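You operate a simulated robot arm through the tools that you are given. There is no shell and no other tool. Be economical: measure what you need, move in short steps, check, and stop when the job is done.

Carry out the task below with a simulated two-armed robot. There is one attempt and no reset: what you move stays moved.

TASK
Take the lid off the clear tub on the top of the cream table and lay it down there. Then put the yellow sponge on the black pad. Then take the water bottle that says "fizzy" from the big bottle pack and put it on the teal tile. Keep to this order. Set down upright: water bottle.

Only the result counts: the job must be done as asked and must still hold three seconds after the hand-in. Knocking over, shifting, dropping, spilling or breaking anything else fails it. Lids that push on must go on centred and level and be pressed home; caps that screw on are set level and turned clockwise until they are tight.

THE ROBOT
Two 7-joint arms with fingered hands on one trunk, on a base that drives. Base frame: it is fixed to the floor where the robot stands at the start and does not move with it; the origin is under the middle of the robot, x ahead of it, y to its left, z up; the surface under the hand at the start is at about z = 740. Units: mm, rad, N and s.
The left shoulder is at the start at [80, 198, 1390], the right one opposite. With the tool pointing down near the work surface each hand reaches from about 100 to 700 mm from the robot's upright axis, wherever it stands, measured 20 degrees to its own side. Places, roughly: teal tile [2000, -1750, 750]; water bottle [-500, -2750, 250]; yellow sponge (7x5x4 cm) [-400, -3000, 600]. Payload 4 kg a hand.
The TCP of each hand is the grasp point between the finger pads, 26 mm short of the fingertips. In the tool frame z runs along the fingers and y along their closing line. Largest opening 132 mm; the body of the gripper starts 73 mm behind the TCP. The gripper is a hand of 4 fingers: y runs from the thumb to the fingers, the wrist lies at [0, 0, -239] in the tool frame, and closing takes about 1.5 s.
Orientation is that of the tool frame in the base frame, as [roll, pitch, yaw] about the fixed x, y, z axes, in that order (R = Rz(yaw) Ry(pitch) Rx(roll)). With the fingers straight down and closing along the base's y, the tool's x points along the base's -x, its y along +y and its z along -z.

THE INTERFACE
- The arms move only by the tool move_arm. It takes "left_deltas", "right_deltas" or both (then of equal length, played together; a hand with none holds still); each is a list of rows, each a list of 6 numbers: the shift along the base's x, y, z in mm, then the turn, a rotation vector about the base's x, y, z in rad. In form: [[x, y, z, ax, ay, az], ...]. A call has 1 to 20 rows; each row shifts and turns the commanded pose from where the row before left it. "left_hand" and "right_hand" are, for a hand that has rows, the gripper command, from -1 (shut) to 1 (fully open), values between in proportion, set as the call begins (left out, the last holds). Rows are played at 5 a second. More than 50 mm and 0.15 rad between two rows, or a gripper value outside its range, and nothing of the call is played. A pose out of reach is approached as far as the arm can. The call stops where the force on the tool passes 40 N (or 10 N more than at its start, if that is more) or the arm is blocked; 0.2 s more then pass. Each finger travels about 72 mm/s and halts on what it meets, pressing with about 32 N; the grip force reading is that of the motor and also rises with nothing between the fingers. The clock runs only during rows and for 0.2 s after the last one: add rows that do not move to give the fingers time. The reply holds the time, the measured pose of the TCP, the force on the tool along the base axes, the opening and the grip force, in the units named above and with some noise, with the torque about the TCP (base axes, N m) and any sound that the robot's microphone picked up, and new pictures: "pictures" is both (left out), scene, wrist or none (wrist: the cameras of the hands that moved).
- Cameras (640 x 400 px; columns grow to the right, rows downward): "scene" is now at [94.1, 1.1, 1538.1]; the picture's right is [0.11, -0.99, 0.00], its down [-0.81, -0.09, -0.58] and it looks along [0.58, 0.07, -0.81] (base axes); focal length 260 px, centre (320, 200). "left" rides on the left gripper at [-68, 2, -97] in its tool frame; the picture's right is [-0.03, -1.00, 0.00], its down [0.82, -0.02, -0.58] and it looks along [0.58, -0.01, 0.82] (tool axes); focal length 270 px, centre (320, 200). "right" rides on the right gripper at [68, 2, -97] in its tool frame; the picture's right is [-0.03, 1.00, 0.00], its down [-0.82, -0.02, -0.58] and it looks along [-0.58, -0.01, 0.82] (tool axes); focal length 270 px, centre (320, 200). There is no depth. A picture from a camera that has moved, and an enlarged one, comes with that camera's place and axes in the base frame and with its lens. The place of the scene camera against the robot may be out by one fixed shift of up to 18 mm in any direction.
- raise_lower(by): slides the trunk up (or, below 0, down) by that many mm; the arms and the scene camera ride with it, the base frame stays. It gives what a move gives, with no picture.
- steer(legs): drives the robot by 1 to 6 legs, each [ahead, left, turn to the left] in mm, mm and rad, along the robot's own axes; the way and the turn of a leg run together, so that a leg with both is an arc; at most 1500 mm and 3.142 rad a leg. The arms and the cameras ride along, it lands a little off, and it stops where it bumps. It gives what a move gives, and a new picture of the scene camera.
- set_fingers(finger1, finger2, finger3, thumb_bend, hand): sets how far each is bent, from 0 (flat) to 1 (curled in); at 0.3 the hand is open as for a grip, at 0.7 the pads meet at the TCP. One left out holds its place. A second passes; each finger stops where it meets its share of the squeeze, and holds until it gets a number again. A gripper value or a shape takes the hand back. It gives what a move gives, with no picture; readings hold the bend of each and the force on the fingers (four entries, about 0 where the hand has none), thumb and palm.
- grasp_type(shape, hand): the hand has 4 fingers and takes this shape, open, in about a second: jaw (thumb against the fingers, like two jaws); tri (thumb and two fingers); tip (a fingertip pinch); poke (one finger out to press); point (the index stretched); flat (the hand flat); cup (the hand cupped); fist (a fist). The gripper value then closes the fingers along that shape, each until it touches; the sizes above hold for jaw. It gives what a move gives, with no picture.
- turn_head(pan, tilt): turns the head with the scene camera to pan (to the left, within 1.501 rad either way) and tilt (down, from -0.506 to 1.204), counted from straight ahead of the robot. It gives what a move gives, and a new picture of the scene camera.
- inspect(camera, box): a new picture of the part [left, top, right, bottom] of that camera's present view, enlarged. No time passes.
- job_done(): hands the job in; it is judged then, once.

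Work in short steps. Places have to be worked out from the pictures, the camera data and where the tool is seen: move nearer, look again, correct. Check each grasp and each placing, and mend what went wrong. You have 165 turns and 260 pictures in all, those below and enlarged ones among them. Open the grippers and draw the arms clear of the work before you hand the job in, unless the task says otherwise; then end with one line.

The tools are called by a JSON object that holds its "name" and its "arguments". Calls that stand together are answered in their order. move_arm: Moves the arms, as the interface text tells. Its arguments: {"type":"object","properties":{"left_deltas":{"type":"array","items":{"type":"array","items":{"type":"number"}}},"left_hand":{"type":"number"},"right_deltas":{"type":"array","items":{"type":"array","items":{"type":"number"}}},"right_hand":{"type":"number"},"pictures":{"type":"string","enum":["both","scene","wrist","none"]}},"required":[]} The other tools are called the same way: raise_lower (by) slides the trunk up or down; grasp_type (shape, hand) gives the hand a shape; set_fingers (finger1, finger2, finger3, thumb_bend, hand) moves the fingers one by one; steer (legs) drives the base; turn_head (pan, tilt) turns the head that bears the scene camera; inspect (camera, box) takes an enlarged picture of a part of a camera's view; job_done () hands the job in.

At the start:

```text
time: 0.0
left_tcp_pos: [333.8, 197.1, 957.5]
left_tcp_rot: [3.141, 0.0, 3.141]
left_ft_force: [-1.4, 0.2, 0.8]
left_moment: [0.03, -0.01, 0.01]
left_finger_gap: 131.8
left_gripper_force: 0.1
left_shape: jaw
left_bend: [0.3, 0.3, 0.3, 0.3]
left_finger forces: [0.0, 0.0, 0.1, 0.1, 0.0, 0.1]
right_tcp_pos: [364.2, -130.4, 957.8]
right_tcp_rot: [3.141, 0.001, 3.141]
right_ft_force: [-0.3, -0.2, -1.0]
right_moment: [0.01, -0.01, -0.02]
right_finger_gap: 131.8
right_gripper_force: 0.1
right_shape: jaw
right_bend: [0.3, 0.3, 0.3, 0.3]
right_finger forces: [0.1, 0.1, 0.1, 0.0, 0.0, 0.1]
trunk travel left (down, up): [-700.0, 140.0]
robot x, y, heading: [1.3, 2.0, -0.002]
head pan, tilt: [0.113, 0.949]
```

scene: 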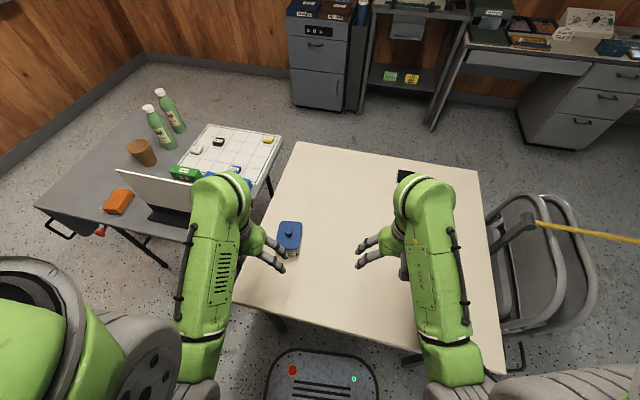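
right: 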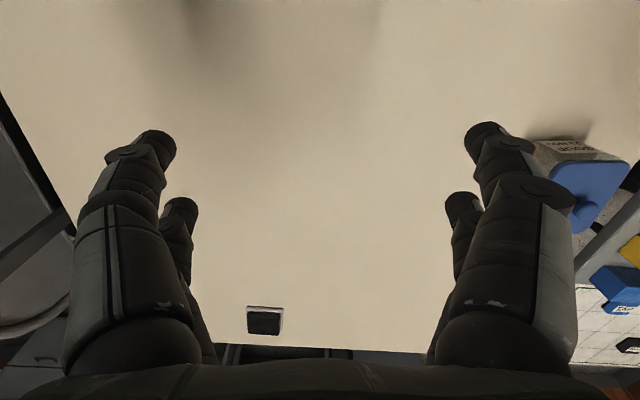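
left: 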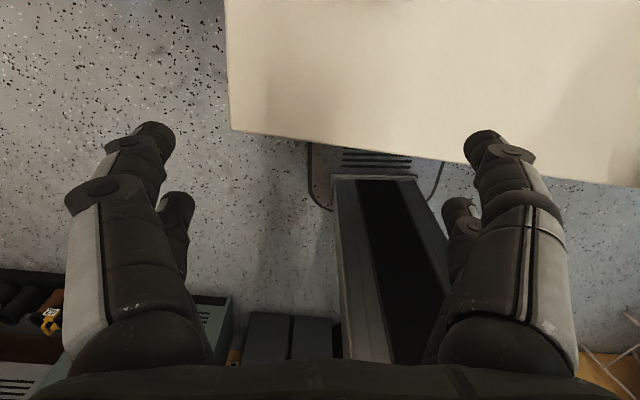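

I see a blue-lidded tub on the cream table near the left hand. I'll enlarge the picture to measure it.

{"name": "inspect", "arguments": {"camera": "scene", "box": [240, 190, 340, 290]}}

{"name": "inspect", "arguments": {"camera": "right", "box": [480, 100, 640, 260]}}

```text
4.00 times, centred on (290, 240) of scene
camera zoom: at [94.1, 1.1, 1538.1], right [0.11, -0.99, 0.0], down [-0.81, -0.09, -0.58], along [0.58, 0.07, -0.81], focal length 1041 px, centre (440, 40)
```

zoom: 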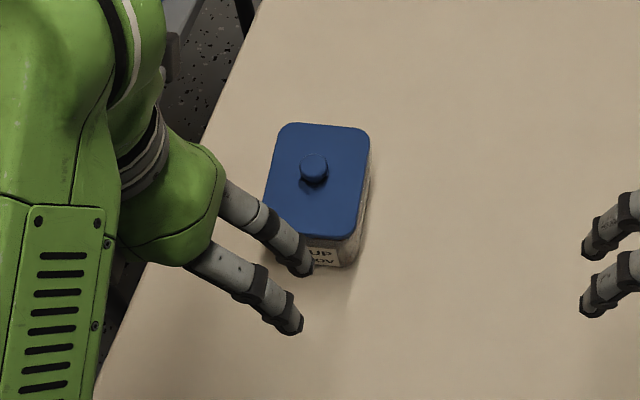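

```text
2.50 times, centred on (560, 180) of right
camera zoom: at [295.8, -130.3, 1055.2], right [0.03, 1.0, 0.0], down [0.82, -0.02, 0.58], along [0.58, -0.01, -0.82], focal length 676 px, centre (-280, 250)
```

zoom: 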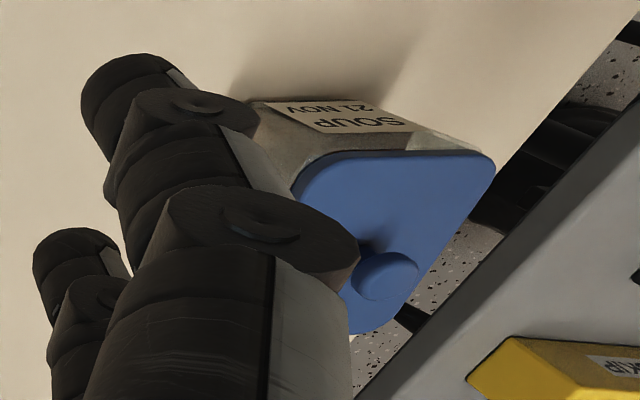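

The lid knob is at about (473, 145, 830), and the lid is about 75 x 105 mm. I'll bring the left hand above it and look again.

{"name": "move_arm", "arguments": {"left_deltas": [[46, -17, 0, 0, 0, 0], [46, -17, 0, 0, 0, 0], [46, -17, 0, 0, 0, 0], [0, 0, -15, 0, 0, 0], [0, 0, 0, 0, 0, 0]]}}

```text
time: 1.2
left_tcp_pos: [470.8, 146.9, 943.4]
left_tcp_rot: [-3.141, 0.0, 3.141]
left_ft_force: [0.6, 0.3, 0.5]
left_moment: [0.01, -0.01, -0.01]
left_finger_gap: 132.0
left_gripper_force: 0.0
left_shape: jaw
left_bend: [0.3, 0.3, 0.3, 0.3]
left_finger forces: [0.1, 0.1, 0.1, 0.1, 0.0, 0.0]
right_tcp_pos: [364.6, -131.0, 958.8]
right_tcp_rot: [3.141, 0.0, 3.141]
right_ft_force: [0.8, -0.1, 0.1]
right_moment: [0.01, 0.0, -0.01]
right_finger_gap: 131.8
right_gripper_force: 0.0
right_shape: jaw
right_bend: [0.3, 0.3, 0.3, 0.3]
right_finger forces: [0.0, 0.1, 0.0, 0.0, 0.0, 0.0]
trunk travel left (down, up): [-700.0, 140.0]
robot x, y, heading: [-1.5, -0.1, -0.001]
head pan, tilt: [0.113, 0.949]
camera scene: at [93.5, 1.3, 1538.2], right [0.11, -0.99, 0.0], down [-0.81, -0.09, -0.58], along [0.58, 0.07, -0.81], focal length 260 px, centre (320, 200)
camera left: at [539.4, 148.5, 1039.1], right [0.03, -1.0, 0.0], down [-0.82, -0.02, 0.58], along [-0.58, -0.01, -0.82], focal length 270 px, centre (320, 200)
```

scene: 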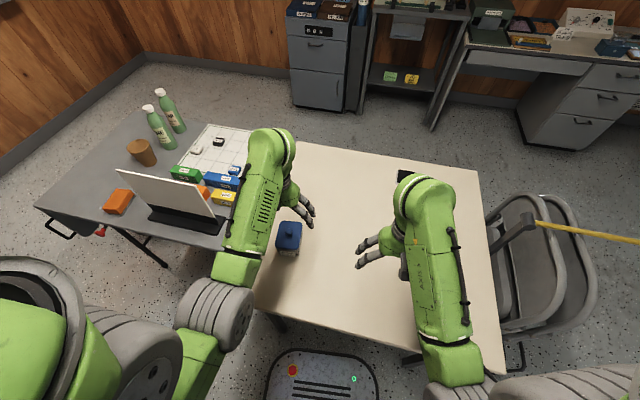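
left: 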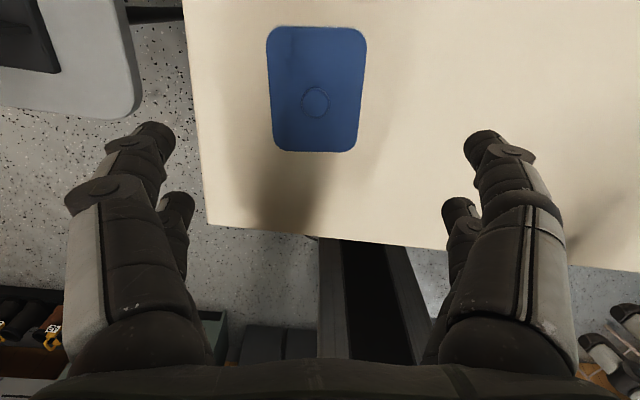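

Re-triangulating with the wrist cameras gives the knob at about (481, 151, 825). I'll align over it, go lower with the tip pinch shape, and check.

{"name": "grasp_type", "arguments": {"shape": "tip", "hand": "left"}}

{"name": "move_arm", "arguments": {"left_deltas": [[10, 4, -30, 0, 0, 0], [0, 0, -30, 0, 0, 0], [0, 0, 0, 0, 0, 0]]}}

```text
time: 2.1
left_tcp_pos: [471.5, 146.6, 943.0]
left_tcp_rot: [3.142, -0.001, 3.14]
left_ft_force: [-0.5, 0.3, -0.6]
left_moment: [0.0, 0.0, 0.01]
left_finger_gap: 131.7
left_gripper_force: 0.1
left_shape: tip
left_bend: [0.3, 0.3, 0.3, 0.3]
left_finger forces: [0.0, 0.0, 0.0, 0.0, 0.1, 0.2]
right_tcp_pos: [365.4, -131.5, 957.9]
right_tcp_rot: [-3.141, -0.002, -3.141]
right_ft_force: [0.2, 0.3, 0.0]
right_moment: [-0.01, -0.02, 0.0]
right_finger_gap: 131.7
right_gripper_force: 0.0
right_shape: jaw
right_bend: [0.3, 0.3, 0.3, 0.3]
right_finger forces: [0.1, 0.0, 0.0, 0.0, 0.0, 0.1]
trunk travel left (down, up): [-700.0, 140.0]
robot x, y, heading: [-4.1, 0.5, 0.001]
head pan, tilt: [0.113, 0.949]
```

```text
time: 2.9
left_tcp_pos: [480.0, 149.7, 882.3]
left_tcp_rot: [-3.14, 0.002, 3.141]
left_ft_force: [-0.5, -0.2, -0.3]
left_moment: [-0.02, 0.01, 0.02]
left_finger_gap: 131.8
left_gripper_force: 0.1
left_shape: tip
left_bend: [0.3, 0.3, 0.3, 0.3]
left_finger forces: [0.0, 0.0, 0.0, 0.1, 0.0, 0.0]
right_tcp_pos: [365.2, -130.8, 958.6]
right_tcp_rot: [3.141, 0.0, -3.14]
right_ft_force: [0.6, 0.4, -0.6]
right_moment: [-0.02, 0.02, -0.01]
right_finger_gap: 131.9
right_gripper_force: 0.0
right_shape: jaw
right_bend: [0.3, 0.3, 0.3, 0.3]
right_finger forces: [0.0, 0.0, 0.0, 0.0, 0.0, 0.0]
trunk travel left (down, up): [-700.0, 140.0]
robot x, y, heading: [1.9, 3.0, -0.001]
head pan, tilt: [0.113, 0.949]
camera scene: at [93.3, 0.9, 1538.2], right [0.11, -0.99, 0.0], down [-0.81, -0.09, -0.58], along [0.58, 0.07, -0.81], focal length 260 px, centre (320, 200)
camera left: at [549.3, 152.0, 979.2], right [0.03, -1.0, 0.0], down [-0.82, -0.02, 0.58], along [-0.58, -0.01, -0.82], focal length 270 px, centre (320, 200)
```

scene: 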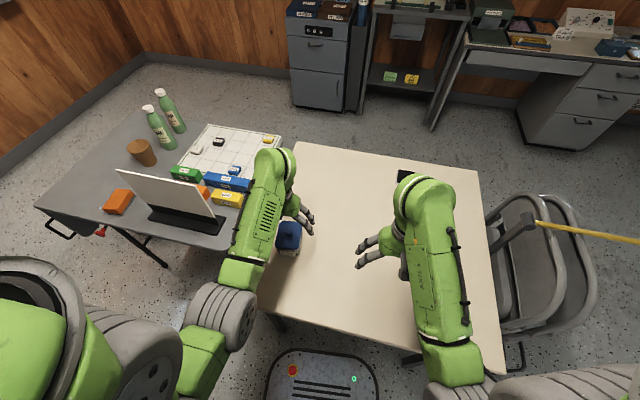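
left: 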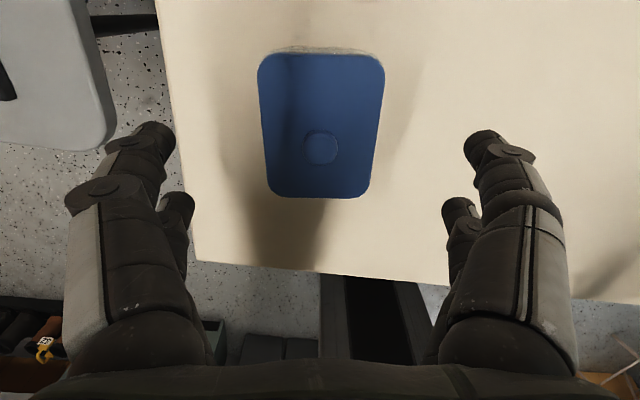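

The knob is at about (481, 150.5, 828) and 20 mm in diameter. I'll narrow the fingers to about 50 mm above the lid and look.

{"name": "move_arm", "arguments": {"left_deltas": [[1, 1, -10, 0, 0, 0], [0, 0, 0, 0, 0, 0], [0, 0, 0, 0, 0, 0], [0, 0, 0, 0, 0, 0]], "left_hand": -0.25}}

```text
time: 3.9
left_tcp_pos: [482.5, 151.1, 873.2]
left_tcp_rot: [3.141, 0.001, 3.141]
left_ft_force: [-0.7, 0.1, 0.4]
left_moment: [-0.04, -0.02, 0.0]
left_finger_gap: 50.2
left_gripper_force: 0.1
left_shape: tip
left_bend: [0.73, 0.73, 0.73, 0.7]
left_finger forces: [0.1, 0.0, 0.0, 0.0, 0.1, 0.1]
right_tcp_pos: [364.6, -130.8, 957.4]
right_tcp_rot: [3.141, 0.0, 3.141]
right_ft_force: [-0.7, 0.6, 0.3]
right_moment: [0.04, 0.0, -0.02]
right_finger_gap: 131.8
right_gripper_force: 0.0
right_shape: jaw
right_bend: [0.3, 0.3, 0.3, 0.3]
right_finger forces: [0.0, 0.1, 0.0, 0.0, 0.0, 0.0]
trunk travel left (down, up): [-700.0, 140.0]
robot x, y, heading: [1.5, 1.4, 0.0]
head pan, tilt: [0.113, 0.949]
camera scene: at [94.3, 1.2, 1538.1], right [0.11, -0.99, 0.0], down [-0.81, -0.09, -0.58], along [0.58, 0.07, -0.81], focal length 260 px, centre (320, 200)
camera left: at [550.7, 153.4, 969.0], right [0.03, -1.0, 0.0], down [-0.82, -0.02, 0.58], along [-0.58, -0.01, -0.82], focal length 270 px, centre (320, 200)
```

scene: 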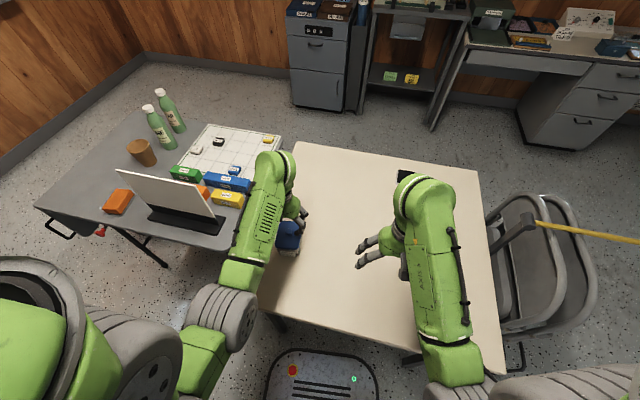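
left: 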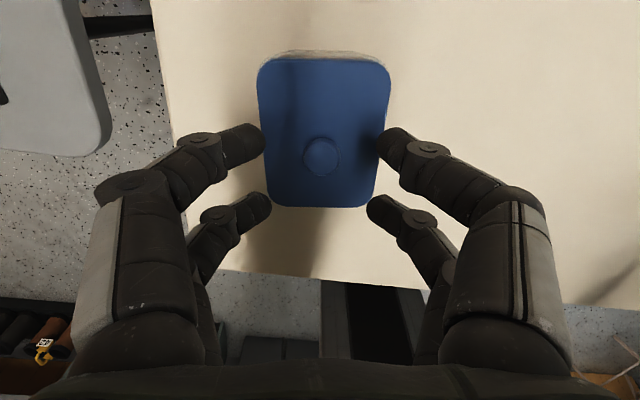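

The hand has two finger pairs about 18 mm either side of the TCP in x, so the knob would fall between them. I'll shift so the front pair is level with the knob and go lower.

{"name": "move_arm", "arguments": {"left_deltas": [[-18, 0, 0, 0, 0, 0], [0, 0, -10, 0, 0, 0], [0, 0, -8, 0, 0, 0], [0, 0, 0, 0, 0, 0]]}}

{"name": "inspect", "arguments": {"camera": "right", "box": [480, 60, 640, 220]}}

```text
time: 4.9
left_tcp_pos: [465.0, 151.5, 854.0]
left_tcp_rot: [-3.141, 0.002, 3.14]
left_ft_force: [0.3, 0.7, -0.6]
left_moment: [-0.01, 0.03, 0.01]
left_finger_gap: 50.2
left_gripper_force: 0.1
left_shape: tip
left_bend: [0.73, 0.73, 0.73, 0.7]
left_finger forces: [0.0, 0.0, 0.0, 0.0, 0.0, 0.0]
right_tcp_pos: [363.6, -129.8, 957.5]
right_tcp_rot: [3.14, -0.002, -3.14]
right_ft_force: [-0.2, -0.1, 0.9]
right_moment: [-0.01, -0.02, -0.02]
right_finger_gap: 131.7
right_gripper_force: 0.1
right_shape: jaw
right_bend: [0.3, 0.3, 0.3, 0.3]
right_finger forces: [0.1, 0.1, 0.0, 0.0, 0.0, 0.1]
trunk travel left (down, up): [-700.0, 140.0]
robot x, y, heading: [-1.6, 0.2, 0.004]
head pan, tilt: [0.113, 0.949]
camera scene: at [93.4, 1.1, 1538.2], right [0.11, -0.99, 0.0], down [-0.81, -0.09, -0.58], along [0.58, 0.07, -0.81], focal length 260 px, centre (320, 200)
camera left: at [532.8, 153.4, 951.8], right [0.03, -1.0, 0.0], down [-0.82, -0.02, 0.58], along [-0.58, -0.02, -0.82], focal length 270 px, centre (320, 200)
```

scene: 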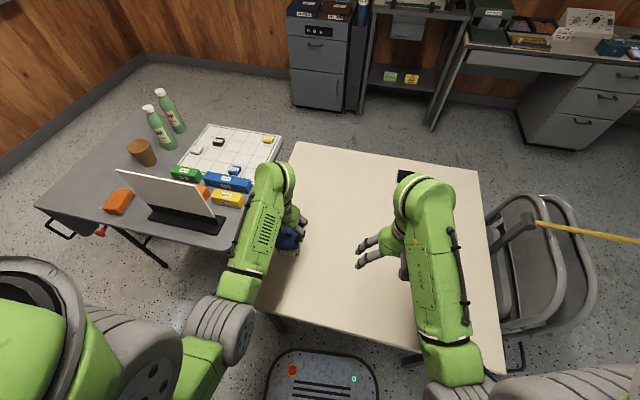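
left: 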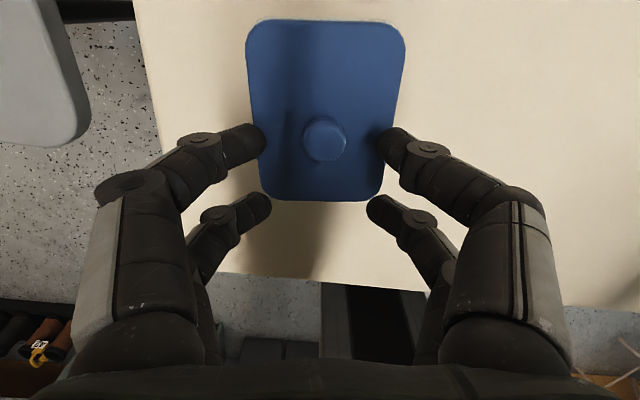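

```text
2.50 times, centred on (560, 140) of right
camera zoom: at [295.4, -130.3, 1055.4], right [0.03, 1.0, 0.0], down [0.82, -0.02, 0.58], along [0.58, -0.01, -0.82], focal length 676 px, centre (-280, 350)
```

zoom: 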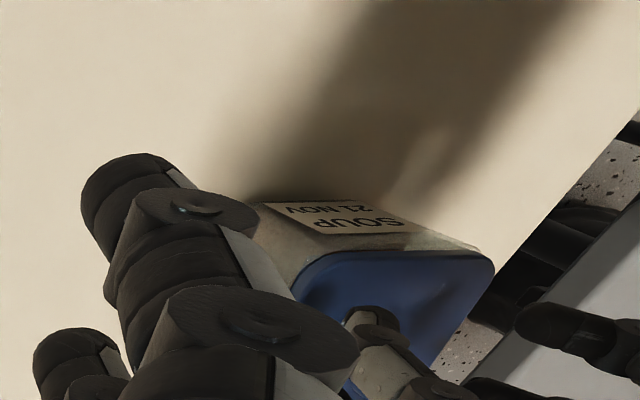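

Knob lines up with the front pair. I'll lower in small steps to find the lid surface by force.

{"name": "move_arm", "arguments": {"left_deltas": [[-1, 0, -5, 0, 0, 0], [0, 0, -4, 0, 0, 0], [0, 0, -3, 0, 0, 0], [0, 0, 0, 0, 0, 0]], "pictures": "wrist"}}

{"name": "inspect", "arguments": {"camera": "right", "box": [540, 120, 620, 220]}}

```text
time: 5.9
left_tcp_pos: [464.7, 150.8, 841.9]
left_tcp_rot: [-3.141, 0.0, -3.141]
left_ft_force: [0.0, -0.4, -0.2]
left_moment: [0.03, 0.01, 0.02]
left_finger_gap: 49.8
left_gripper_force: 0.0
left_shape: tip
left_bend: [0.73, 0.73, 0.73, 0.7]
left_finger forces: [0.0, 0.0, 0.1, 0.0, 0.0, 0.0]
right_tcp_pos: [364.7, -131.2, 958.4]
right_tcp_rot: [-3.141, -0.002, 3.141]
right_ft_force: [-0.5, 0.2, 0.0]
right_moment: [0.03, 0.03, 0.01]
right_finger_gap: 132.0
right_gripper_force: 0.1
right_shape: jaw
right_bend: [0.3, 0.3, 0.3, 0.3]
right_finger forces: [0.0, 0.0, 0.0, 0.0, 0.0, 0.0]
trunk travel left (down, up): [-700.0, 140.0]
robot x, y, heading: [0.2, -0.3, -0.002]
head pan, tilt: [0.113, 0.949]
camera left: at [532.7, 153.3, 939.4], right [0.03, -1.0, 0.0], down [-0.82, -0.02, 0.58], along [-0.58, -0.01, -0.82], focal length 270 px, centre (320, 200)
```

left: 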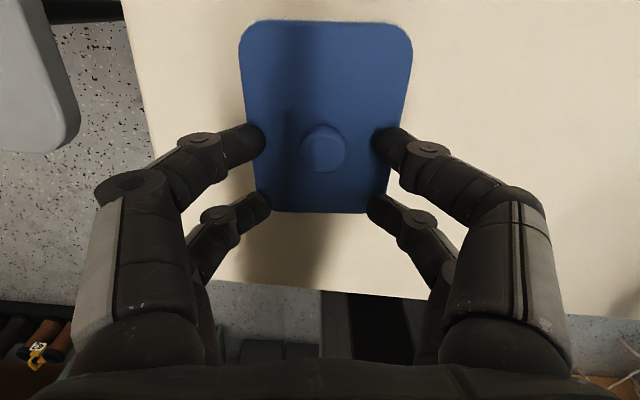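

```text
4.00 times, centred on (580, 170) of right
camera zoom: at [295.9, -130.3, 1055.2], right [0.03, 1.0, 0.0], down [0.82, -0.02, 0.58], along [0.58, -0.01, -0.82], focal length 1081 px, centre (-720, 320)
```

zoom: 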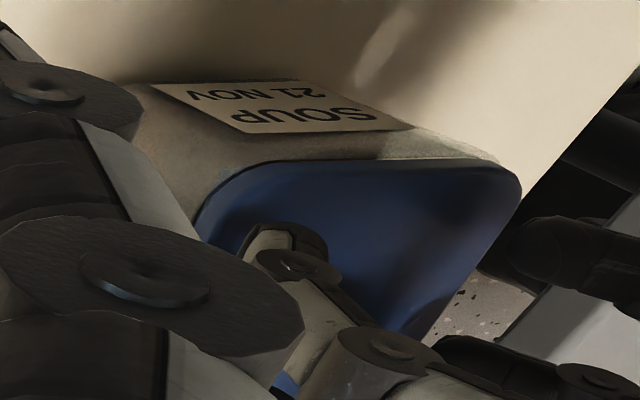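

No contact yet. I'll go down a few more mm, shifting slightly toward the robot, and watch for contact.

{"name": "move_arm", "arguments": {"left_deltas": [[-3, 0, -2, 0, 0, 0], [0, 0, -2, 0, 0, 0], [0, 0, -2, 0, 0, 0], [0, 0, 0, 0, 0, 0]], "pictures": "wrist"}}

```text
time: 6.9
left_tcp_pos: [461.1, 151.6, 837.9]
left_tcp_rot: [3.14, 0.001, -3.141]
left_ft_force: [0.3, 0.3, 4.4]
left_moment: [0.09, 0.04, 0.03]
left_finger_gap: 49.7
left_gripper_force: 0.1
left_shape: tip
left_bend: [0.73, 0.74, 0.74, 0.7]
left_finger forces: [1.2, 1.7, 1.4, 0.1, 0.0, 0.1]
right_tcp_pos: [364.9, -131.4, 958.7]
right_tcp_rot: [-3.142, 0.0, 3.141]
right_ft_force: [0.5, -0.3, -0.6]
right_moment: [0.02, -0.04, 0.0]
right_finger_gap: 131.9
right_gripper_force: 0.1
right_shape: jaw
right_bend: [0.3, 0.3, 0.3, 0.3]
right_finger forces: [0.0, 0.0, 0.0, 0.0, 0.0, 0.1]
trunk travel left (down, up): [-700.0, 140.0]
robot x, y, heading: [-2.6, 0.9, -0.001]
head pan, tilt: [0.113, 0.949]
camera left: at [529.5, 153.2, 934.4], right [0.03, -1.0, 0.0], down [-0.82, -0.02, 0.58], along [-0.58, -0.01, -0.82], focal length 270 px, centre (320, 200)
```

left: 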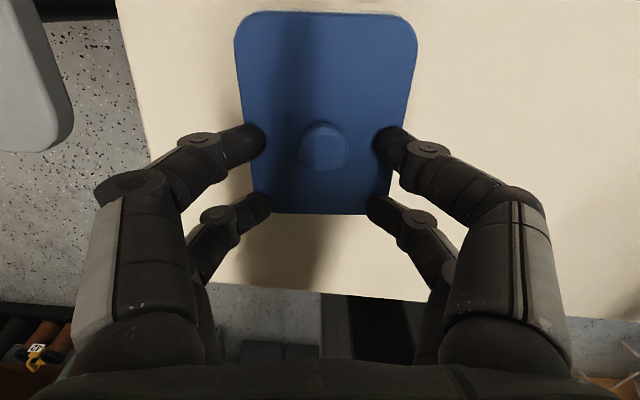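

Three fingertips touch the lid at TCP z 838. I'll back up 2 mm and close on the knob.

{"name": "move_arm", "arguments": {"left_deltas": [[0, 0, 3, 0, 0, 0], [0, 0, 0, 0, 0, 0], [0, 0, 0, 0, 0, 0], [0, 0, 0, 0, 0, 0], [0, 0, 0, 0, 0, 0], [0, 0, 0, 0, 0, 0]], "pictures": "wrist", "left_hand": -1}}

```text
time: 8.3
left_tcp_pos: [461.2, 151.9, 840.0]
left_tcp_rot: [-3.141, 0.001, -3.141]
left_ft_force: [-0.1, -0.8, -0.4]
left_moment: [-0.04, 0.03, 0.02]
left_finger_gap: 8.2
left_gripper_force: 31.9
left_shape: tip
left_bend: [0.74, 0.76, 0.76, 0.69]
left_finger forces: [30.5, 0.0, 0.1, 0.0, 35.7, 0.0]
right_tcp_pos: [364.9, -132.4, 957.1]
right_tcp_rot: [3.141, 0.0, -3.141]
right_ft_force: [0.4, 0.7, 0.4]
right_moment: [0.03, 0.03, -0.02]
right_finger_gap: 131.6
right_gripper_force: 0.2
right_shape: jaw
right_bend: [0.3, 0.3, 0.3, 0.3]
right_finger forces: [0.0, 0.0, 0.1, 0.0, 0.1, 0.0]
trunk travel left (down, up): [-700.0, 140.0]
robot x, y, heading: [-2.7, -0.7, 0.004]
head pan, tilt: [0.113, 0.949]
heard: snap
camera left: at [529.4, 153.2, 936.7], right [0.03, -1.0, 0.0], down [-0.82, -0.02, 0.58], along [-0.58, -0.01, -0.82], focal length 270 px, centre (320, 200)
```

left: 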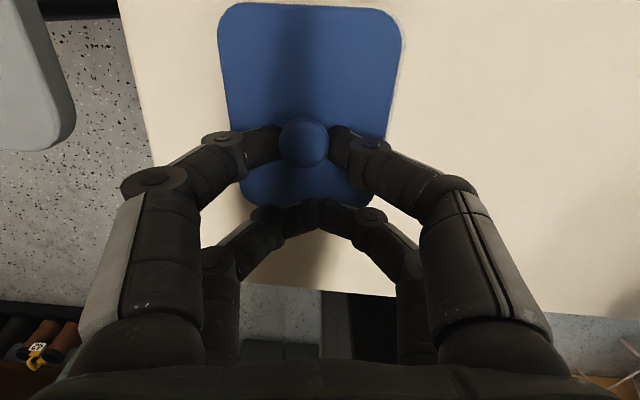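

The knob is gripped with 30 N each side, but I heard a snap and the lid shifted about 8 mm to +y. I'll check whether the lid popped or the tub slid.

{"name": "inspect", "arguments": {"camera": "right", "box": [520, 80, 640, 220]}}

{"name": "inspect", "arguments": {"camera": "scene", "box": [240, 190, 340, 290]}}

```text
2.86 times, centred on (580, 150) of right
camera zoom: at [295.8, -130.5, 1055.2], right [0.03, 1.0, 0.0], down [0.82, -0.02, 0.58], along [0.58, -0.01, -0.82], focal length 772 px, centre (-423, 343)
```

zoom: 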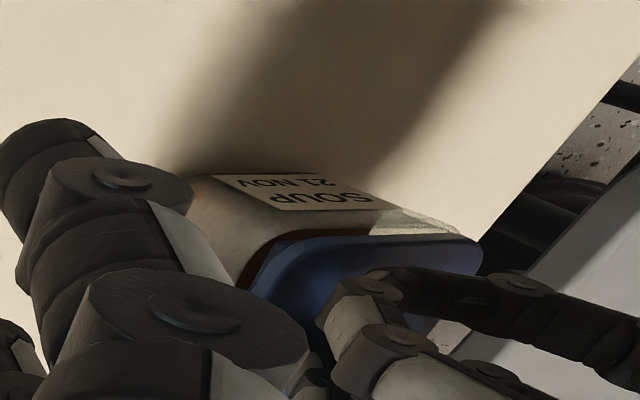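

```text
4.00 times, centred on (290, 240) of scene
camera zoom: at [94.1, 0.9, 1538.1], right [0.11, -0.99, 0.0], down [-0.81, -0.09, -0.58], along [0.58, 0.07, -0.81], focal length 1041 px, centre (440, 40)
```

zoom: 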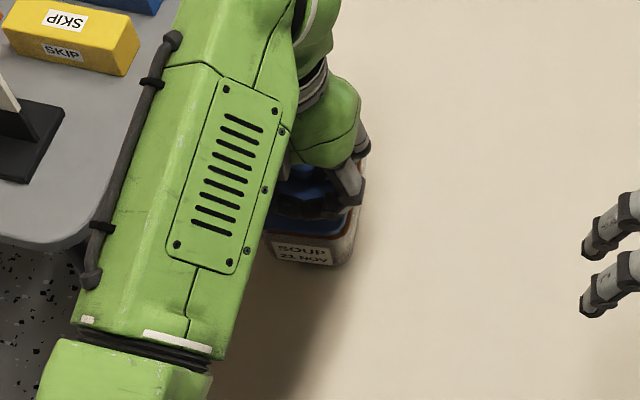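

The lid has popped loose and the soup tub hasn't moved. I'll lift it slowly straight up while moving the right arm out of the way.

{"name": "move_arm", "arguments": {"left_deltas": [[0, 0, 5, 0, 0, 0], [0, 0, 5, 0, 0, 0], [0, 0, 10, 0, 0, 0], [0, 0, 15, 0, 0, 0], [0, 0, 20, 0, 0, 0], [0, 0, 20, 0, 0, 0], [0, 0, 0, 0, 0, 0]], "right_deltas": [[0, -20, 0, 0, 0, 0], [0, -20, 0, 0, 0, 0], [0, -20, 0, 0, 0, 0], [0, -20, 0, 0, 0, 0], [0, -20, 0, 0, 0, 0], [0, 0, 0, 0, 0, 0], [0, 0, 0, 0, 0, 0]], "pictures": "both"}}

```text
time: 9.9
left_tcp_pos: [461.8, 151.7, 914.5]
left_tcp_rot: [3.141, 0.0, 3.14]
left_ft_force: [0.1, 0.7, -0.5]
left_moment: [0.01, 0.04, -0.01]
left_finger_gap: 8.1
left_gripper_force: 31.6
left_shape: tip
left_bend: [0.74, 0.76, 0.76, 0.69]
left_finger forces: [31.0, 0.1, 0.1, 0.1, 35.6, 0.0]
right_tcp_pos: [365.9, -231.6, 959.4]
right_tcp_rot: [-3.141, -0.002, 3.14]
right_ft_force: [-0.2, -0.2, 0.0]
right_moment: [0.01, -0.01, 0.0]
right_finger_gap: 132.0
right_gripper_force: 0.1
right_shape: jaw
right_bend: [0.3, 0.3, 0.3, 0.3]
right_finger forces: [0.0, 0.0, 0.0, 0.0, 0.0, 0.1]
trunk travel left (down, up): [-700.0, 140.0]
robot x, y, heading: [2.4, 0.5, 0.0]
head pan, tilt: [0.113, 0.949]
camera scene: at [94.2, 1.2, 1538.1], right [0.11, -0.99, 0.0], down [-0.81, -0.09, -0.58], along [0.58, 0.07, -0.81], focal length 260 px, centre (320, 200)
camera right: at [295.6, -230.4, 1055.6], right [0.03, 1.0, 0.0], down [0.82, -0.02, 0.58], along [0.58, -0.01, -0.82], focal length 270 px, centre (320, 200)
camera left: at [529.4, 153.6, 1011.4], right [0.03, -1.0, 0.0], down [-0.82, -0.02, 0.58], along [-0.58, -0.01, -0.82], focal length 270 px, centre (320, 200)
```

scene: 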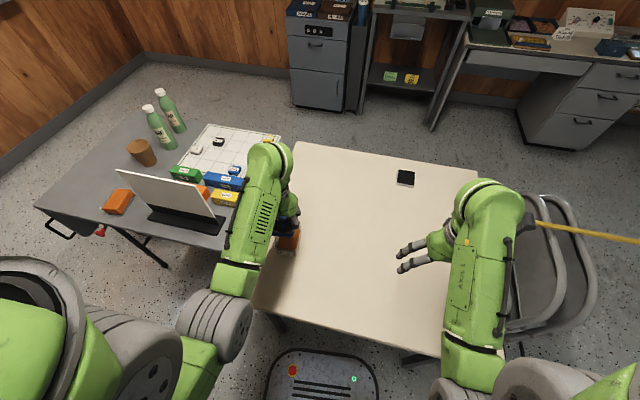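
right: 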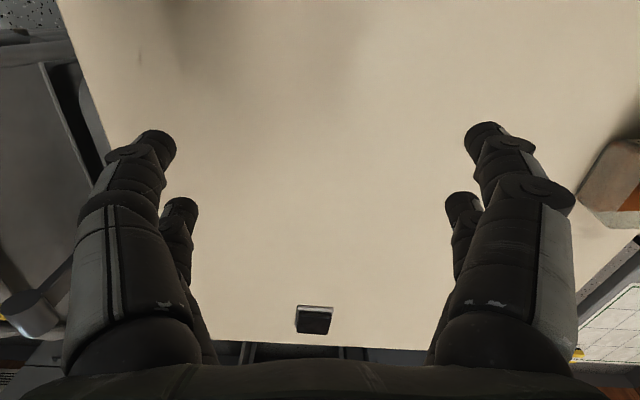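
left: 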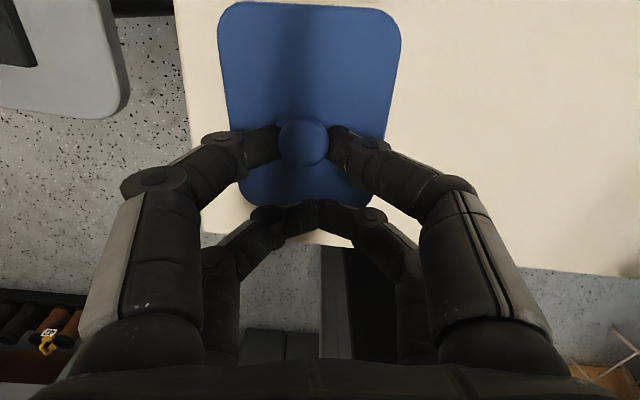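

The lid hangs level on the knob. I'll carry it about 140 mm to the right, over bare table, and start lowering.

{"name": "move_arm", "arguments": {"left_deltas": [[0, -30, 0, 0, 0, 0], [0, -30, 0, 0, 0, 0], [0, -30, 0, 0, 0, 0], [0, -30, 0, 0, 0, 0], [0, -25, 0, 0, 0, 0], [0, 0, -30, 0, 0, 0], [0, 0, -30, 0, 0, 0], [0, 0, -30, 0, 0, 0], [0, 0, -20, 0, 0, 0], [0, 0, 0, 0, 0, 0]], "pictures": "both"}}

```text
time: 12.1
left_tcp_pos: [461.0, 6.8, 803.6]
left_tcp_rot: [3.14, 0.0, -3.14]
left_ft_force: [-0.7, 0.2, -0.7]
left_moment: [0.0, 0.0, -0.02]
left_finger_gap: 7.6
left_gripper_force: 32.2
left_shape: tip
left_bend: [0.74, 0.76, 0.76, 0.69]
left_finger forces: [31.0, 0.0, 0.1, 0.0, 36.5, 0.0]
right_tcp_pos: [363.8, -232.5, 958.1]
right_tcp_rot: [-3.141, -0.001, 3.141]
right_ft_force: [-0.3, 0.2, 0.1]
right_moment: [-0.01, 0.0, 0.0]
right_finger_gap: 131.8
right_gripper_force: 0.0
right_shape: jaw
right_bend: [0.3, 0.3, 0.3, 0.3]
right_finger forces: [0.0, 0.0, 0.0, 0.0, 0.0, 0.1]
trunk travel left (down, up): [-700.0, 140.0]
robot x, y, heading: [-2.4, -2.1, -0.0]
head pan, tilt: [0.113, 0.949]
camera scene: at [94.0, 1.1, 1538.1], right [0.11, -0.99, 0.0], down [-0.81, -0.09, -0.58], along [0.58, 0.07, -0.81], focal length 260 px, centre (320, 200)
camera left: at [529.7, 8.1, 901.2], right [0.03, -1.0, 0.0], down [-0.82, -0.02, 0.58], along [-0.58, -0.01, -0.82], focal length 270 px, centre (320, 200)
```

scene: 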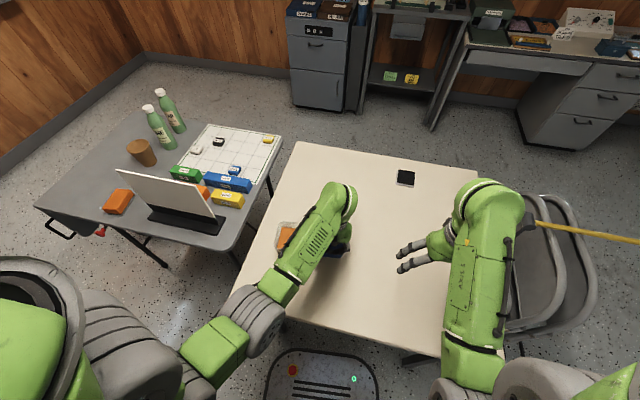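
left: 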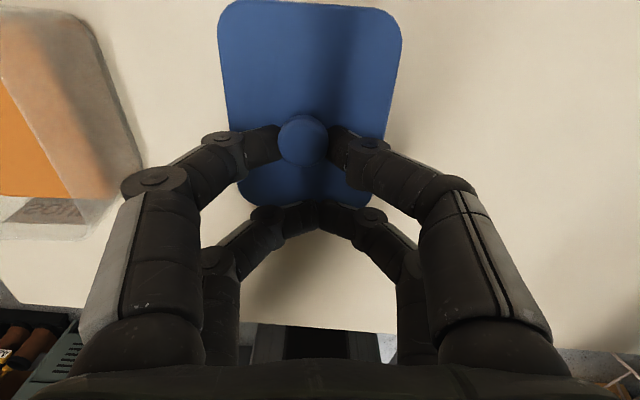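

The tub is intact and the table under the lid is clear. I'll lower in small steps until I feel contact.

{"name": "move_arm", "arguments": {"left_deltas": [[0, 0, -5, 0, 0, 0], [0, 0, -5, 0, 0, 0], [0, 0, -4, 0, 0, 0], [0, 0, -3, 0, 0, 0], [0, 0, 0, 0, 0, 0]], "pictures": "none"}}

```text
time: 13.3
left_tcp_pos: [460.8, 5.2, 787.5]
left_tcp_rot: [3.141, 0.0, 3.141]
left_ft_force: [0.5, 0.3, -0.5]
left_moment: [0.04, 0.0, -0.03]
left_finger_gap: 8.1
left_gripper_force: 31.9
left_shape: tip
left_bend: [0.74, 0.76, 0.76, 0.69]
left_finger forces: [31.0, 0.1, 0.0, 0.0, 36.6, 0.1]
right_tcp_pos: [365.4, -231.5, 958.1]
right_tcp_rot: [3.141, 0.001, -3.141]
right_ft_force: [-0.1, 0.3, 0.2]
right_moment: [0.01, 0.0, 0.01]
right_finger_gap: 131.6
right_gripper_force: 0.0
right_shape: jaw
right_bend: [0.3, 0.3, 0.3, 0.3]
right_finger forces: [0.0, 0.1, 0.0, 0.1, 0.1, 0.1]
trunk travel left (down, up): [-700.0, 140.0]
robot x, y, heading: [-1.2, -0.9, 0.004]
head pan, tilt: [0.113, 0.949]
```

No contact yet at TCP z 787, so I'll keep lowering in smaller steps.

{"name": "move_arm", "arguments": {"left_deltas": [[0, 0, -2, 0, 0, 0], [0, 0, -2, 0, 0, 0], [0, 0, -2, 0, 0, 0], [0, 0, -2, 0, 0, 0], [0, 0, 0, 0, 0, 0]], "pictures": "wrist"}}

```text
time: 14.5
left_tcp_pos: [460.2, 5.8, 781.3]
left_tcp_rot: [-3.14, 0.0, 3.141]
left_ft_force: [-0.7, -0.5, 3.3]
left_moment: [0.05, -0.02, -0.03]
left_finger_gap: 7.8
left_gripper_force: 31.8
left_shape: tip
left_bend: [0.74, 0.76, 0.76, 0.69]
left_finger forces: [29.6, 0.0, 0.0, 0.0, 45.8, 0.1]
right_tcp_pos: [365.0, -232.0, 959.3]
right_tcp_rot: [3.142, -0.001, -3.141]
right_ft_force: [0.1, 0.0, 0.3]
right_moment: [0.0, 0.01, -0.02]
right_finger_gap: 132.2
right_gripper_force: 0.0
right_shape: jaw
right_bend: [0.3, 0.3, 0.3, 0.3]
right_finger forces: [0.1, 0.0, 0.0, 0.0, 0.0, 0.0]
trunk travel left (down, up): [-700.0, 140.0]
robot x, y, heading: [-0.2, -1.3, 0.0]
head pan, tilt: [0.113, 0.949]
camera left: at [529.2, 8.1, 876.8], right [0.03, -1.0, 0.0], down [-0.82, -0.02, 0.58], along [-0.58, -0.02, -0.82], focal length 270 px, centre (320, 200)
```

left: 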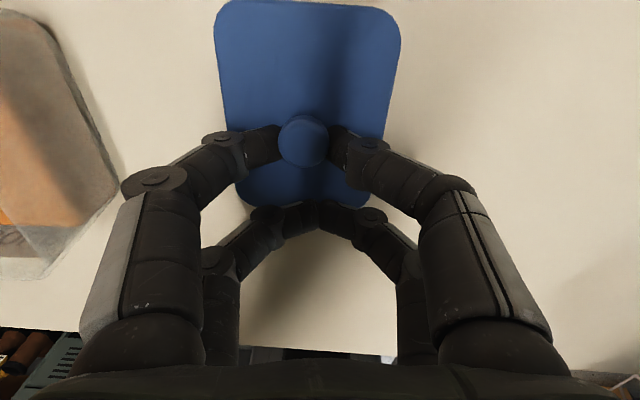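

The lid is touching the table with 3 N. I'll open partway, then lift clear.

{"name": "move_arm", "arguments": {"left_deltas": [[0, 0, 0, 0, 0, 0], [0, 0, 0, 0, 0, 0], [0, 0, 0, 0, 0, 0], [0, 0, 0, 0, 0, 0], [0, 0, 20, 0, 0, 0], [0, 0, 40, 0, 0, 0], [0, 0, 50, 0, 0, 0], [0, 0, 50, 0, 0, 0], [0, 0, 0, 0, 0, 0]], "left_hand": -0.1, "pictures": "both"}}

```text
time: 16.5
left_tcp_pos: [459.5, 6.6, 940.3]
left_tcp_rot: [3.141, 0.0, -3.141]
left_ft_force: [-0.5, 0.8, -0.4]
left_moment: [0.02, -0.01, 0.0]
left_finger_gap: 58.9
left_gripper_force: 0.1
left_shape: tip
left_bend: [0.73, 0.73, 0.73, 0.7]
left_finger forces: [0.0, 0.0, 0.0, 0.0, 0.0, 0.0]
right_tcp_pos: [365.0, -231.6, 957.7]
right_tcp_rot: [-3.141, -0.001, 3.14]
right_ft_force: [0.3, -0.6, 0.4]
right_moment: [0.02, -0.01, 0.02]
right_finger_gap: 131.9
right_gripper_force: 0.1
right_shape: jaw
right_bend: [0.3, 0.3, 0.3, 0.3]
right_finger forces: [0.1, 0.0, 0.0, 0.0, 0.0, 0.0]
trunk travel left (down, up): [-700.0, 140.0]
robot x, y, heading: [0.9, 0.2, 0.002]
head pan, tilt: [0.113, 0.949]
camera scene: at [94.3, 1.1, 1538.1], right [0.11, -0.99, 0.0], down [-0.81, -0.09, -0.58], along [0.58, 0.07, -0.81], focal length 260 px, centre (320, 200)
camera left: at [528.4, 9.0, 1037.1], right [0.03, -1.0, 0.0], down [-0.82, -0.02, 0.58], along [-0.58, -0.01, -0.82], focal length 270 px, centre (320, 200)
```

scene: 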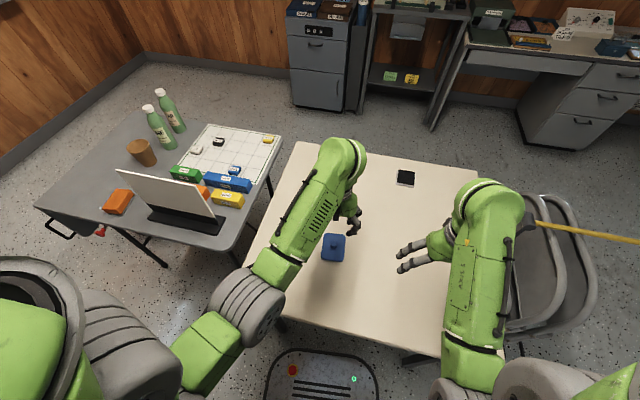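
left: 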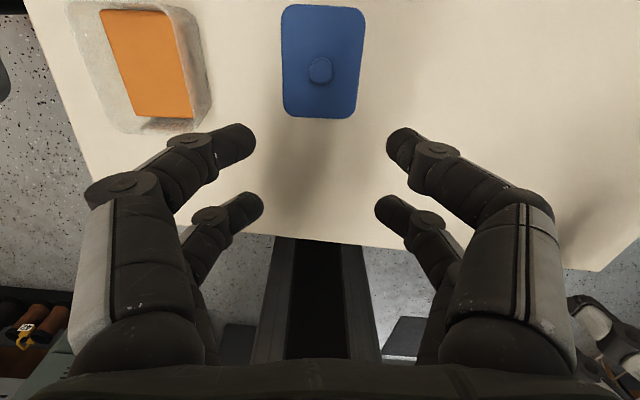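

The lid lies flat on the table. I'll draw the arms in and up, then look around to the right.

{"name": "move_arm", "arguments": {"left_deltas": [[-30, 30, 20, 0, 0, 0], [-40, 30, 20, 0, 0, 0], [-40, 40, 20, 0, 0, 0], [-40, 40, 20, 0, 0, 0], [-20, 40, 0, 0, 0, 0], [0, 0, 0, 0, 0, 0]], "right_deltas": [[-10, 0, 20, 0, 0, 0], [-20, 0, 20, 0, 0, 0], [-20, 10, 20, 0, 0, 0], [-20, 10, 20, 0, 0, 0], [0, 10, 0, 0, 0, 0], [0, 0, 0, 0, 0, 0]], "pictures": "none", "left_hand": 1}}

{"name": "turn_head", "arguments": {"pan": -1.0, "tilt": 0.4}}

{"name": "turn_head", "arguments": {"pan": -1.5, "tilt": 0.5}}

```text
refused: row 2 steps farther than a row can; nothing moved
```

```text
time: 17.8
left_tcp_pos: [460.6, 6.8, 941.0]
left_tcp_rot: [3.141, -0.001, 3.141]
left_ft_force: [0.0, 0.5, -0.1]
left_moment: [0.0, 0.0, -0.02]
left_finger_gap: 58.8
left_gripper_force: 0.1
left_shape: tip
left_bend: [0.73, 0.73, 0.73, 0.7]
left_finger forces: [0.0, 0.1, 0.1, 0.1, 0.0, 0.0]
right_tcp_pos: [364.5, -231.5, 957.5]
right_tcp_rot: [-3.142, 0.0, 3.141]
right_ft_force: [-0.2, -0.3, -0.4]
right_moment: [-0.02, 0.02, 0.0]
right_finger_gap: 131.7
right_gripper_force: 0.0
right_shape: jaw
right_bend: [0.3, 0.3, 0.3, 0.3]
right_finger forces: [0.0, 0.1, 0.0, 0.0, 0.0, 0.0]
trunk travel left (down, up): [-700.0, 140.0]
robot x, y, heading: [2.9, -0.6, -0.0]
head pan, tilt: [-1.0, 0.4]
camera scene: at [72.0, -85.0, 1584.7], right [-0.84, -0.54, 0.0], down [-0.21, 0.33, -0.92], along [0.5, -0.77, -0.39], focal length 260 px, centre (320, 200)
```

scene: 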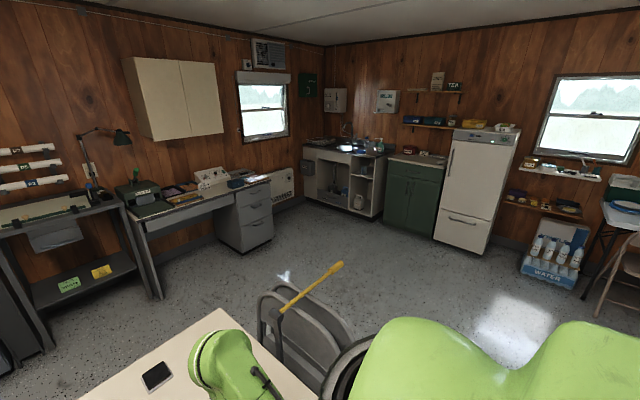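

```text
time: 18.8
left_tcp_pos: [460.6, 6.0, 940.0]
left_tcp_rot: [-3.14, -0.001, 3.142]
left_ft_force: [0.0, 0.3, 0.3]
left_moment: [0.0, 0.01, -0.01]
left_finger_gap: 59.1
left_gripper_force: 0.1
left_shape: tip
left_bend: [0.73, 0.73, 0.73, 0.7]
left_finger forces: [0.0, 0.0, 0.0, 0.0, 0.1, 0.0]
right_tcp_pos: [365.2, -230.8, 958.9]
right_tcp_rot: [3.14, -0.001, 3.141]
right_ft_force: [-0.2, 0.1, 0.4]
right_moment: [-0.05, 0.04, -0.03]
right_finger_gap: 132.1
right_gripper_force: 0.1
right_shape: jaw
right_bend: [0.3, 0.3, 0.3, 0.3]
right_finger forces: [0.0, 0.0, 0.0, 0.1, 0.1, 0.0]
trunk travel left (down, up): [-700.0, 140.0]
robot x, y, heading: [0.8, -2.5, 0.003]
head pan, tilt: [-1.499, 0.499]
camera scene: at [28.4, -97.9, 1575.6], right [-1.0, -0.07, 0.0], down [-0.03, 0.48, -0.88], along [0.06, -0.88, -0.48], focal length 260 px, centre (320, 200)
```

scene: 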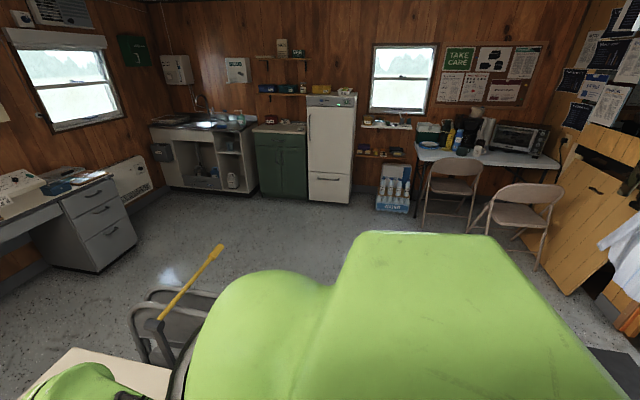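

The WATER pack is under the window, the shelf with the sponge is above it, and the desk at left probably has the tile. I'll enlarge each.

{"name": "inspect", "arguments": {"camera": "scene", "box": [335, 100, 435, 220]}}

{"name": "inspect", "arguments": {"camera": "scene", "box": [0, 150, 120, 250]}}

{"name": "move_arm", "arguments": {"left_deltas": [[-25, 30, 20, 0, 0, 0], [-30, 30, 20, 0, 0, 0], [-30, 30, 20, 0, 0, 0], [-30, 30, 20, 0, 0, 0], [-30, 30, 0, 0, 0, 0], [-20, 30, 0, 0, 0, 0]], "right_deltas": [[-10, 0, 20, 0, 0, 0], [-20, 0, 20, 0, 0, 0], [-20, 10, 20, 0, 0, 0], [-20, 10, 20, 0, 0, 0], [0, 10, 0, 0, 0, 0], [0, 0, 0, 0, 0, 0]], "pictures": "none", "left_hand": 1}}

```text
3.33 times, centred on (385, 160) of scene
camera zoom: at [28.4, -97.9, 1575.6], right [-1.0, -0.07, 0.0], down [-0.03, 0.48, -0.88], along [0.06, -0.88, -0.48], focal length 868 px, centre (103, 333)
```

zoom: 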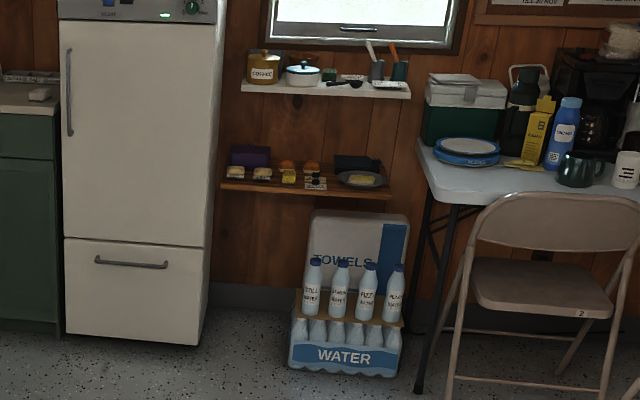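

```text
4.00 times, centred on (60, 200) of scene
camera zoom: at [28.4, -97.9, 1575.6], right [-1.0, -0.07, 0.0], down [-0.03, 0.48, -0.88], along [0.06, -0.88, -0.48], focal length 1041 px, centre (1360, 200)
```

zoom: 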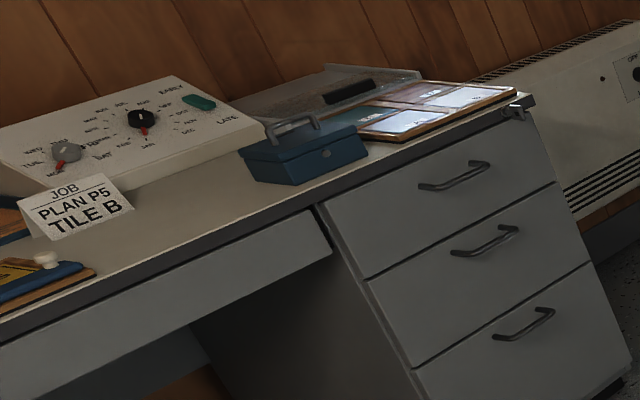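

```text
time: 20.2
left_tcp_pos: [307.1, 184.0, 954.0]
left_tcp_rot: [3.141, 0.004, -3.142]
left_ft_force: [0.3, 0.0, 0.2]
left_moment: [0.05, 0.0, 0.02]
left_finger_gap: 132.2
left_gripper_force: 0.0
left_shape: tip
left_bend: [0.3, 0.3, 0.3, 0.3]
left_finger forces: [0.0, 0.0, 0.1, 0.0, 0.1, 0.0]
left hand out of reach, approached as far as the arm can: row 2, 3, 4, 6
right_tcp_pos: [324.7, -208.0, 967.0]
right_tcp_rot: [3.141, 0.002, -3.141]
right_ft_force: [0.1, -0.2, 0.6]
right_moment: [0.0, 0.04, 0.01]
right_finger_gap: 131.7
right_gripper_force: 0.2
right_shape: jaw
right_bend: [0.3, 0.3, 0.3, 0.3]
right_finger forces: [0.0, 0.0, 0.0, 0.0, 0.0, 0.1]
right hand out of reach, approached as far as the arm can: row 1, 2, 3, 4
trunk travel left (down, up): [-700.0, 140.0]
robot x, y, heading: [7.4, 2.0, 0.006]
head pan, tilt: [-1.499, 0.499]
```

The pack, the shelf and the desk are located. I'll back away from the table and turn right to face the shelf wall.

{"name": "steer", "arguments": {"legs": [[-300, 0, 0], [0, 0, -1.57]]}}

{"name": "turn_head", "arguments": {"pan": 0, "tilt": 0.5}}

```text
time: 26.1
left_tcp_pos: [-120.1, -309.9, 953.2]
left_tcp_rot: [3.141, 0.002, 1.551]
left_ft_force: [0.2, 0.5, 0.0]
left_moment: [0.03, 0.0, 0.03]
left_finger_gap: 131.9
left_gripper_force: 0.0
left_shape: tip
left_bend: [0.3, 0.3, 0.3, 0.3]
left_finger forces: [0.0, 0.0, 0.0, 0.0, 0.1, 0.0]
right_tcp_pos: [-513.5, -321.2, 966.7]
right_tcp_rot: [3.141, 0.001, 1.553]
right_ft_force: [-1.0, 0.3, 0.6]
right_moment: [-0.01, 0.01, -0.01]
right_finger_gap: 131.8
right_gripper_force: 0.0
right_shape: jaw
right_bend: [0.3, 0.3, 0.3, 0.3]
right_finger forces: [0.1, 0.1, 0.0, 0.0, 0.0, 0.0]
trunk travel left (down, up): [-700.0, 140.0]
robot x, y, heading: [-299.5, 3.8, -1.585]
head pan, tilt: [-1.499, 0.499]
camera scene: at [-398.6, -42.3, 1575.6], right [-0.05, 1.0, 0.0], down [0.48, 0.03, -0.88], along [-0.88, -0.05, -0.48], focal length 260 px, centre (320, 200)
```

scene: 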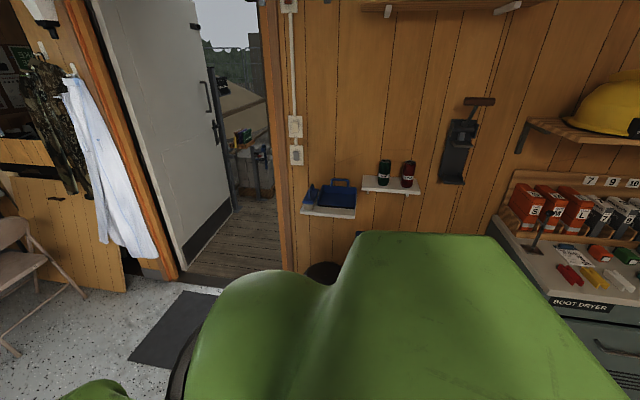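

```text
time: 27.7
left_tcp_pos: [-120.6, -310.5, 952.9]
left_tcp_rot: [-3.141, 0.003, 1.552]
left_ft_force: [-0.5, -0.8, 0.0]
left_moment: [0.0, 0.0, 0.0]
left_finger_gap: 131.8
left_gripper_force: 0.0
left_shape: tip
left_bend: [0.3, 0.3, 0.3, 0.3]
left_finger forces: [0.0, 0.0, 0.0, 0.1, 0.0, 0.0]
right_tcp_pos: [-512.1, -321.1, 967.7]
right_tcp_rot: [3.141, 0.001, 1.554]
right_ft_force: [-0.5, -0.3, 0.6]
right_moment: [-0.01, 0.0, -0.01]
right_finger_gap: 131.8
right_gripper_force: 0.0
right_shape: jaw
right_bend: [0.3, 0.3, 0.3, 0.3]
right_finger forces: [0.0, 0.0, 0.0, 0.0, 0.1, 0.0]
trunk travel left (down, up): [-700.0, 140.0]
robot x, y, heading: [-296.9, -2.8, -1.581]
head pan, tilt: [0.0, 0.499]
camera scene: at [-309.5, -128.3, 1575.6], right [-1.0, 0.02, 0.0], down [0.01, 0.48, -0.88], along [-0.02, -0.88, -0.48], focal length 260 px, centre (320, 200)
```

scene: 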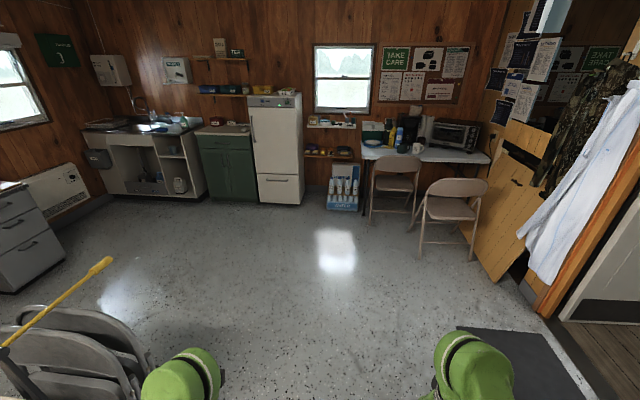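

Clear floor. I'll drive 1500 mm ahead and slightly right, then look down at the shelf and the pack.

{"name": "steer", "arguments": {"legs": [[1500, -150, 0], [150, 0, 0.012]]}}

{"name": "inspect", "arguments": {"camera": "scene", "box": [220, 90, 420, 290]}}

```text
refused: leg 1 is longer than a leg can be; nothing moved
```

```text
2.00 times, centred on (320, 190) of scene
camera zoom: at [-309.5, -128.3, 1575.6], right [-1.0, 0.02, 0.0], down [0.01, 0.48, -0.88], along [-0.02, -0.88, -0.48], focal length 521 px, centre (320, 220)
```

zoom: 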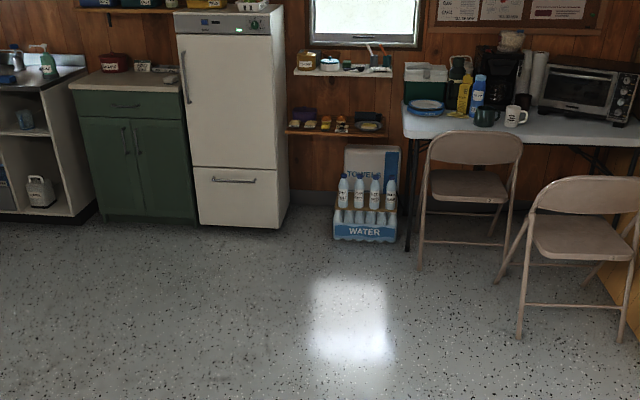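

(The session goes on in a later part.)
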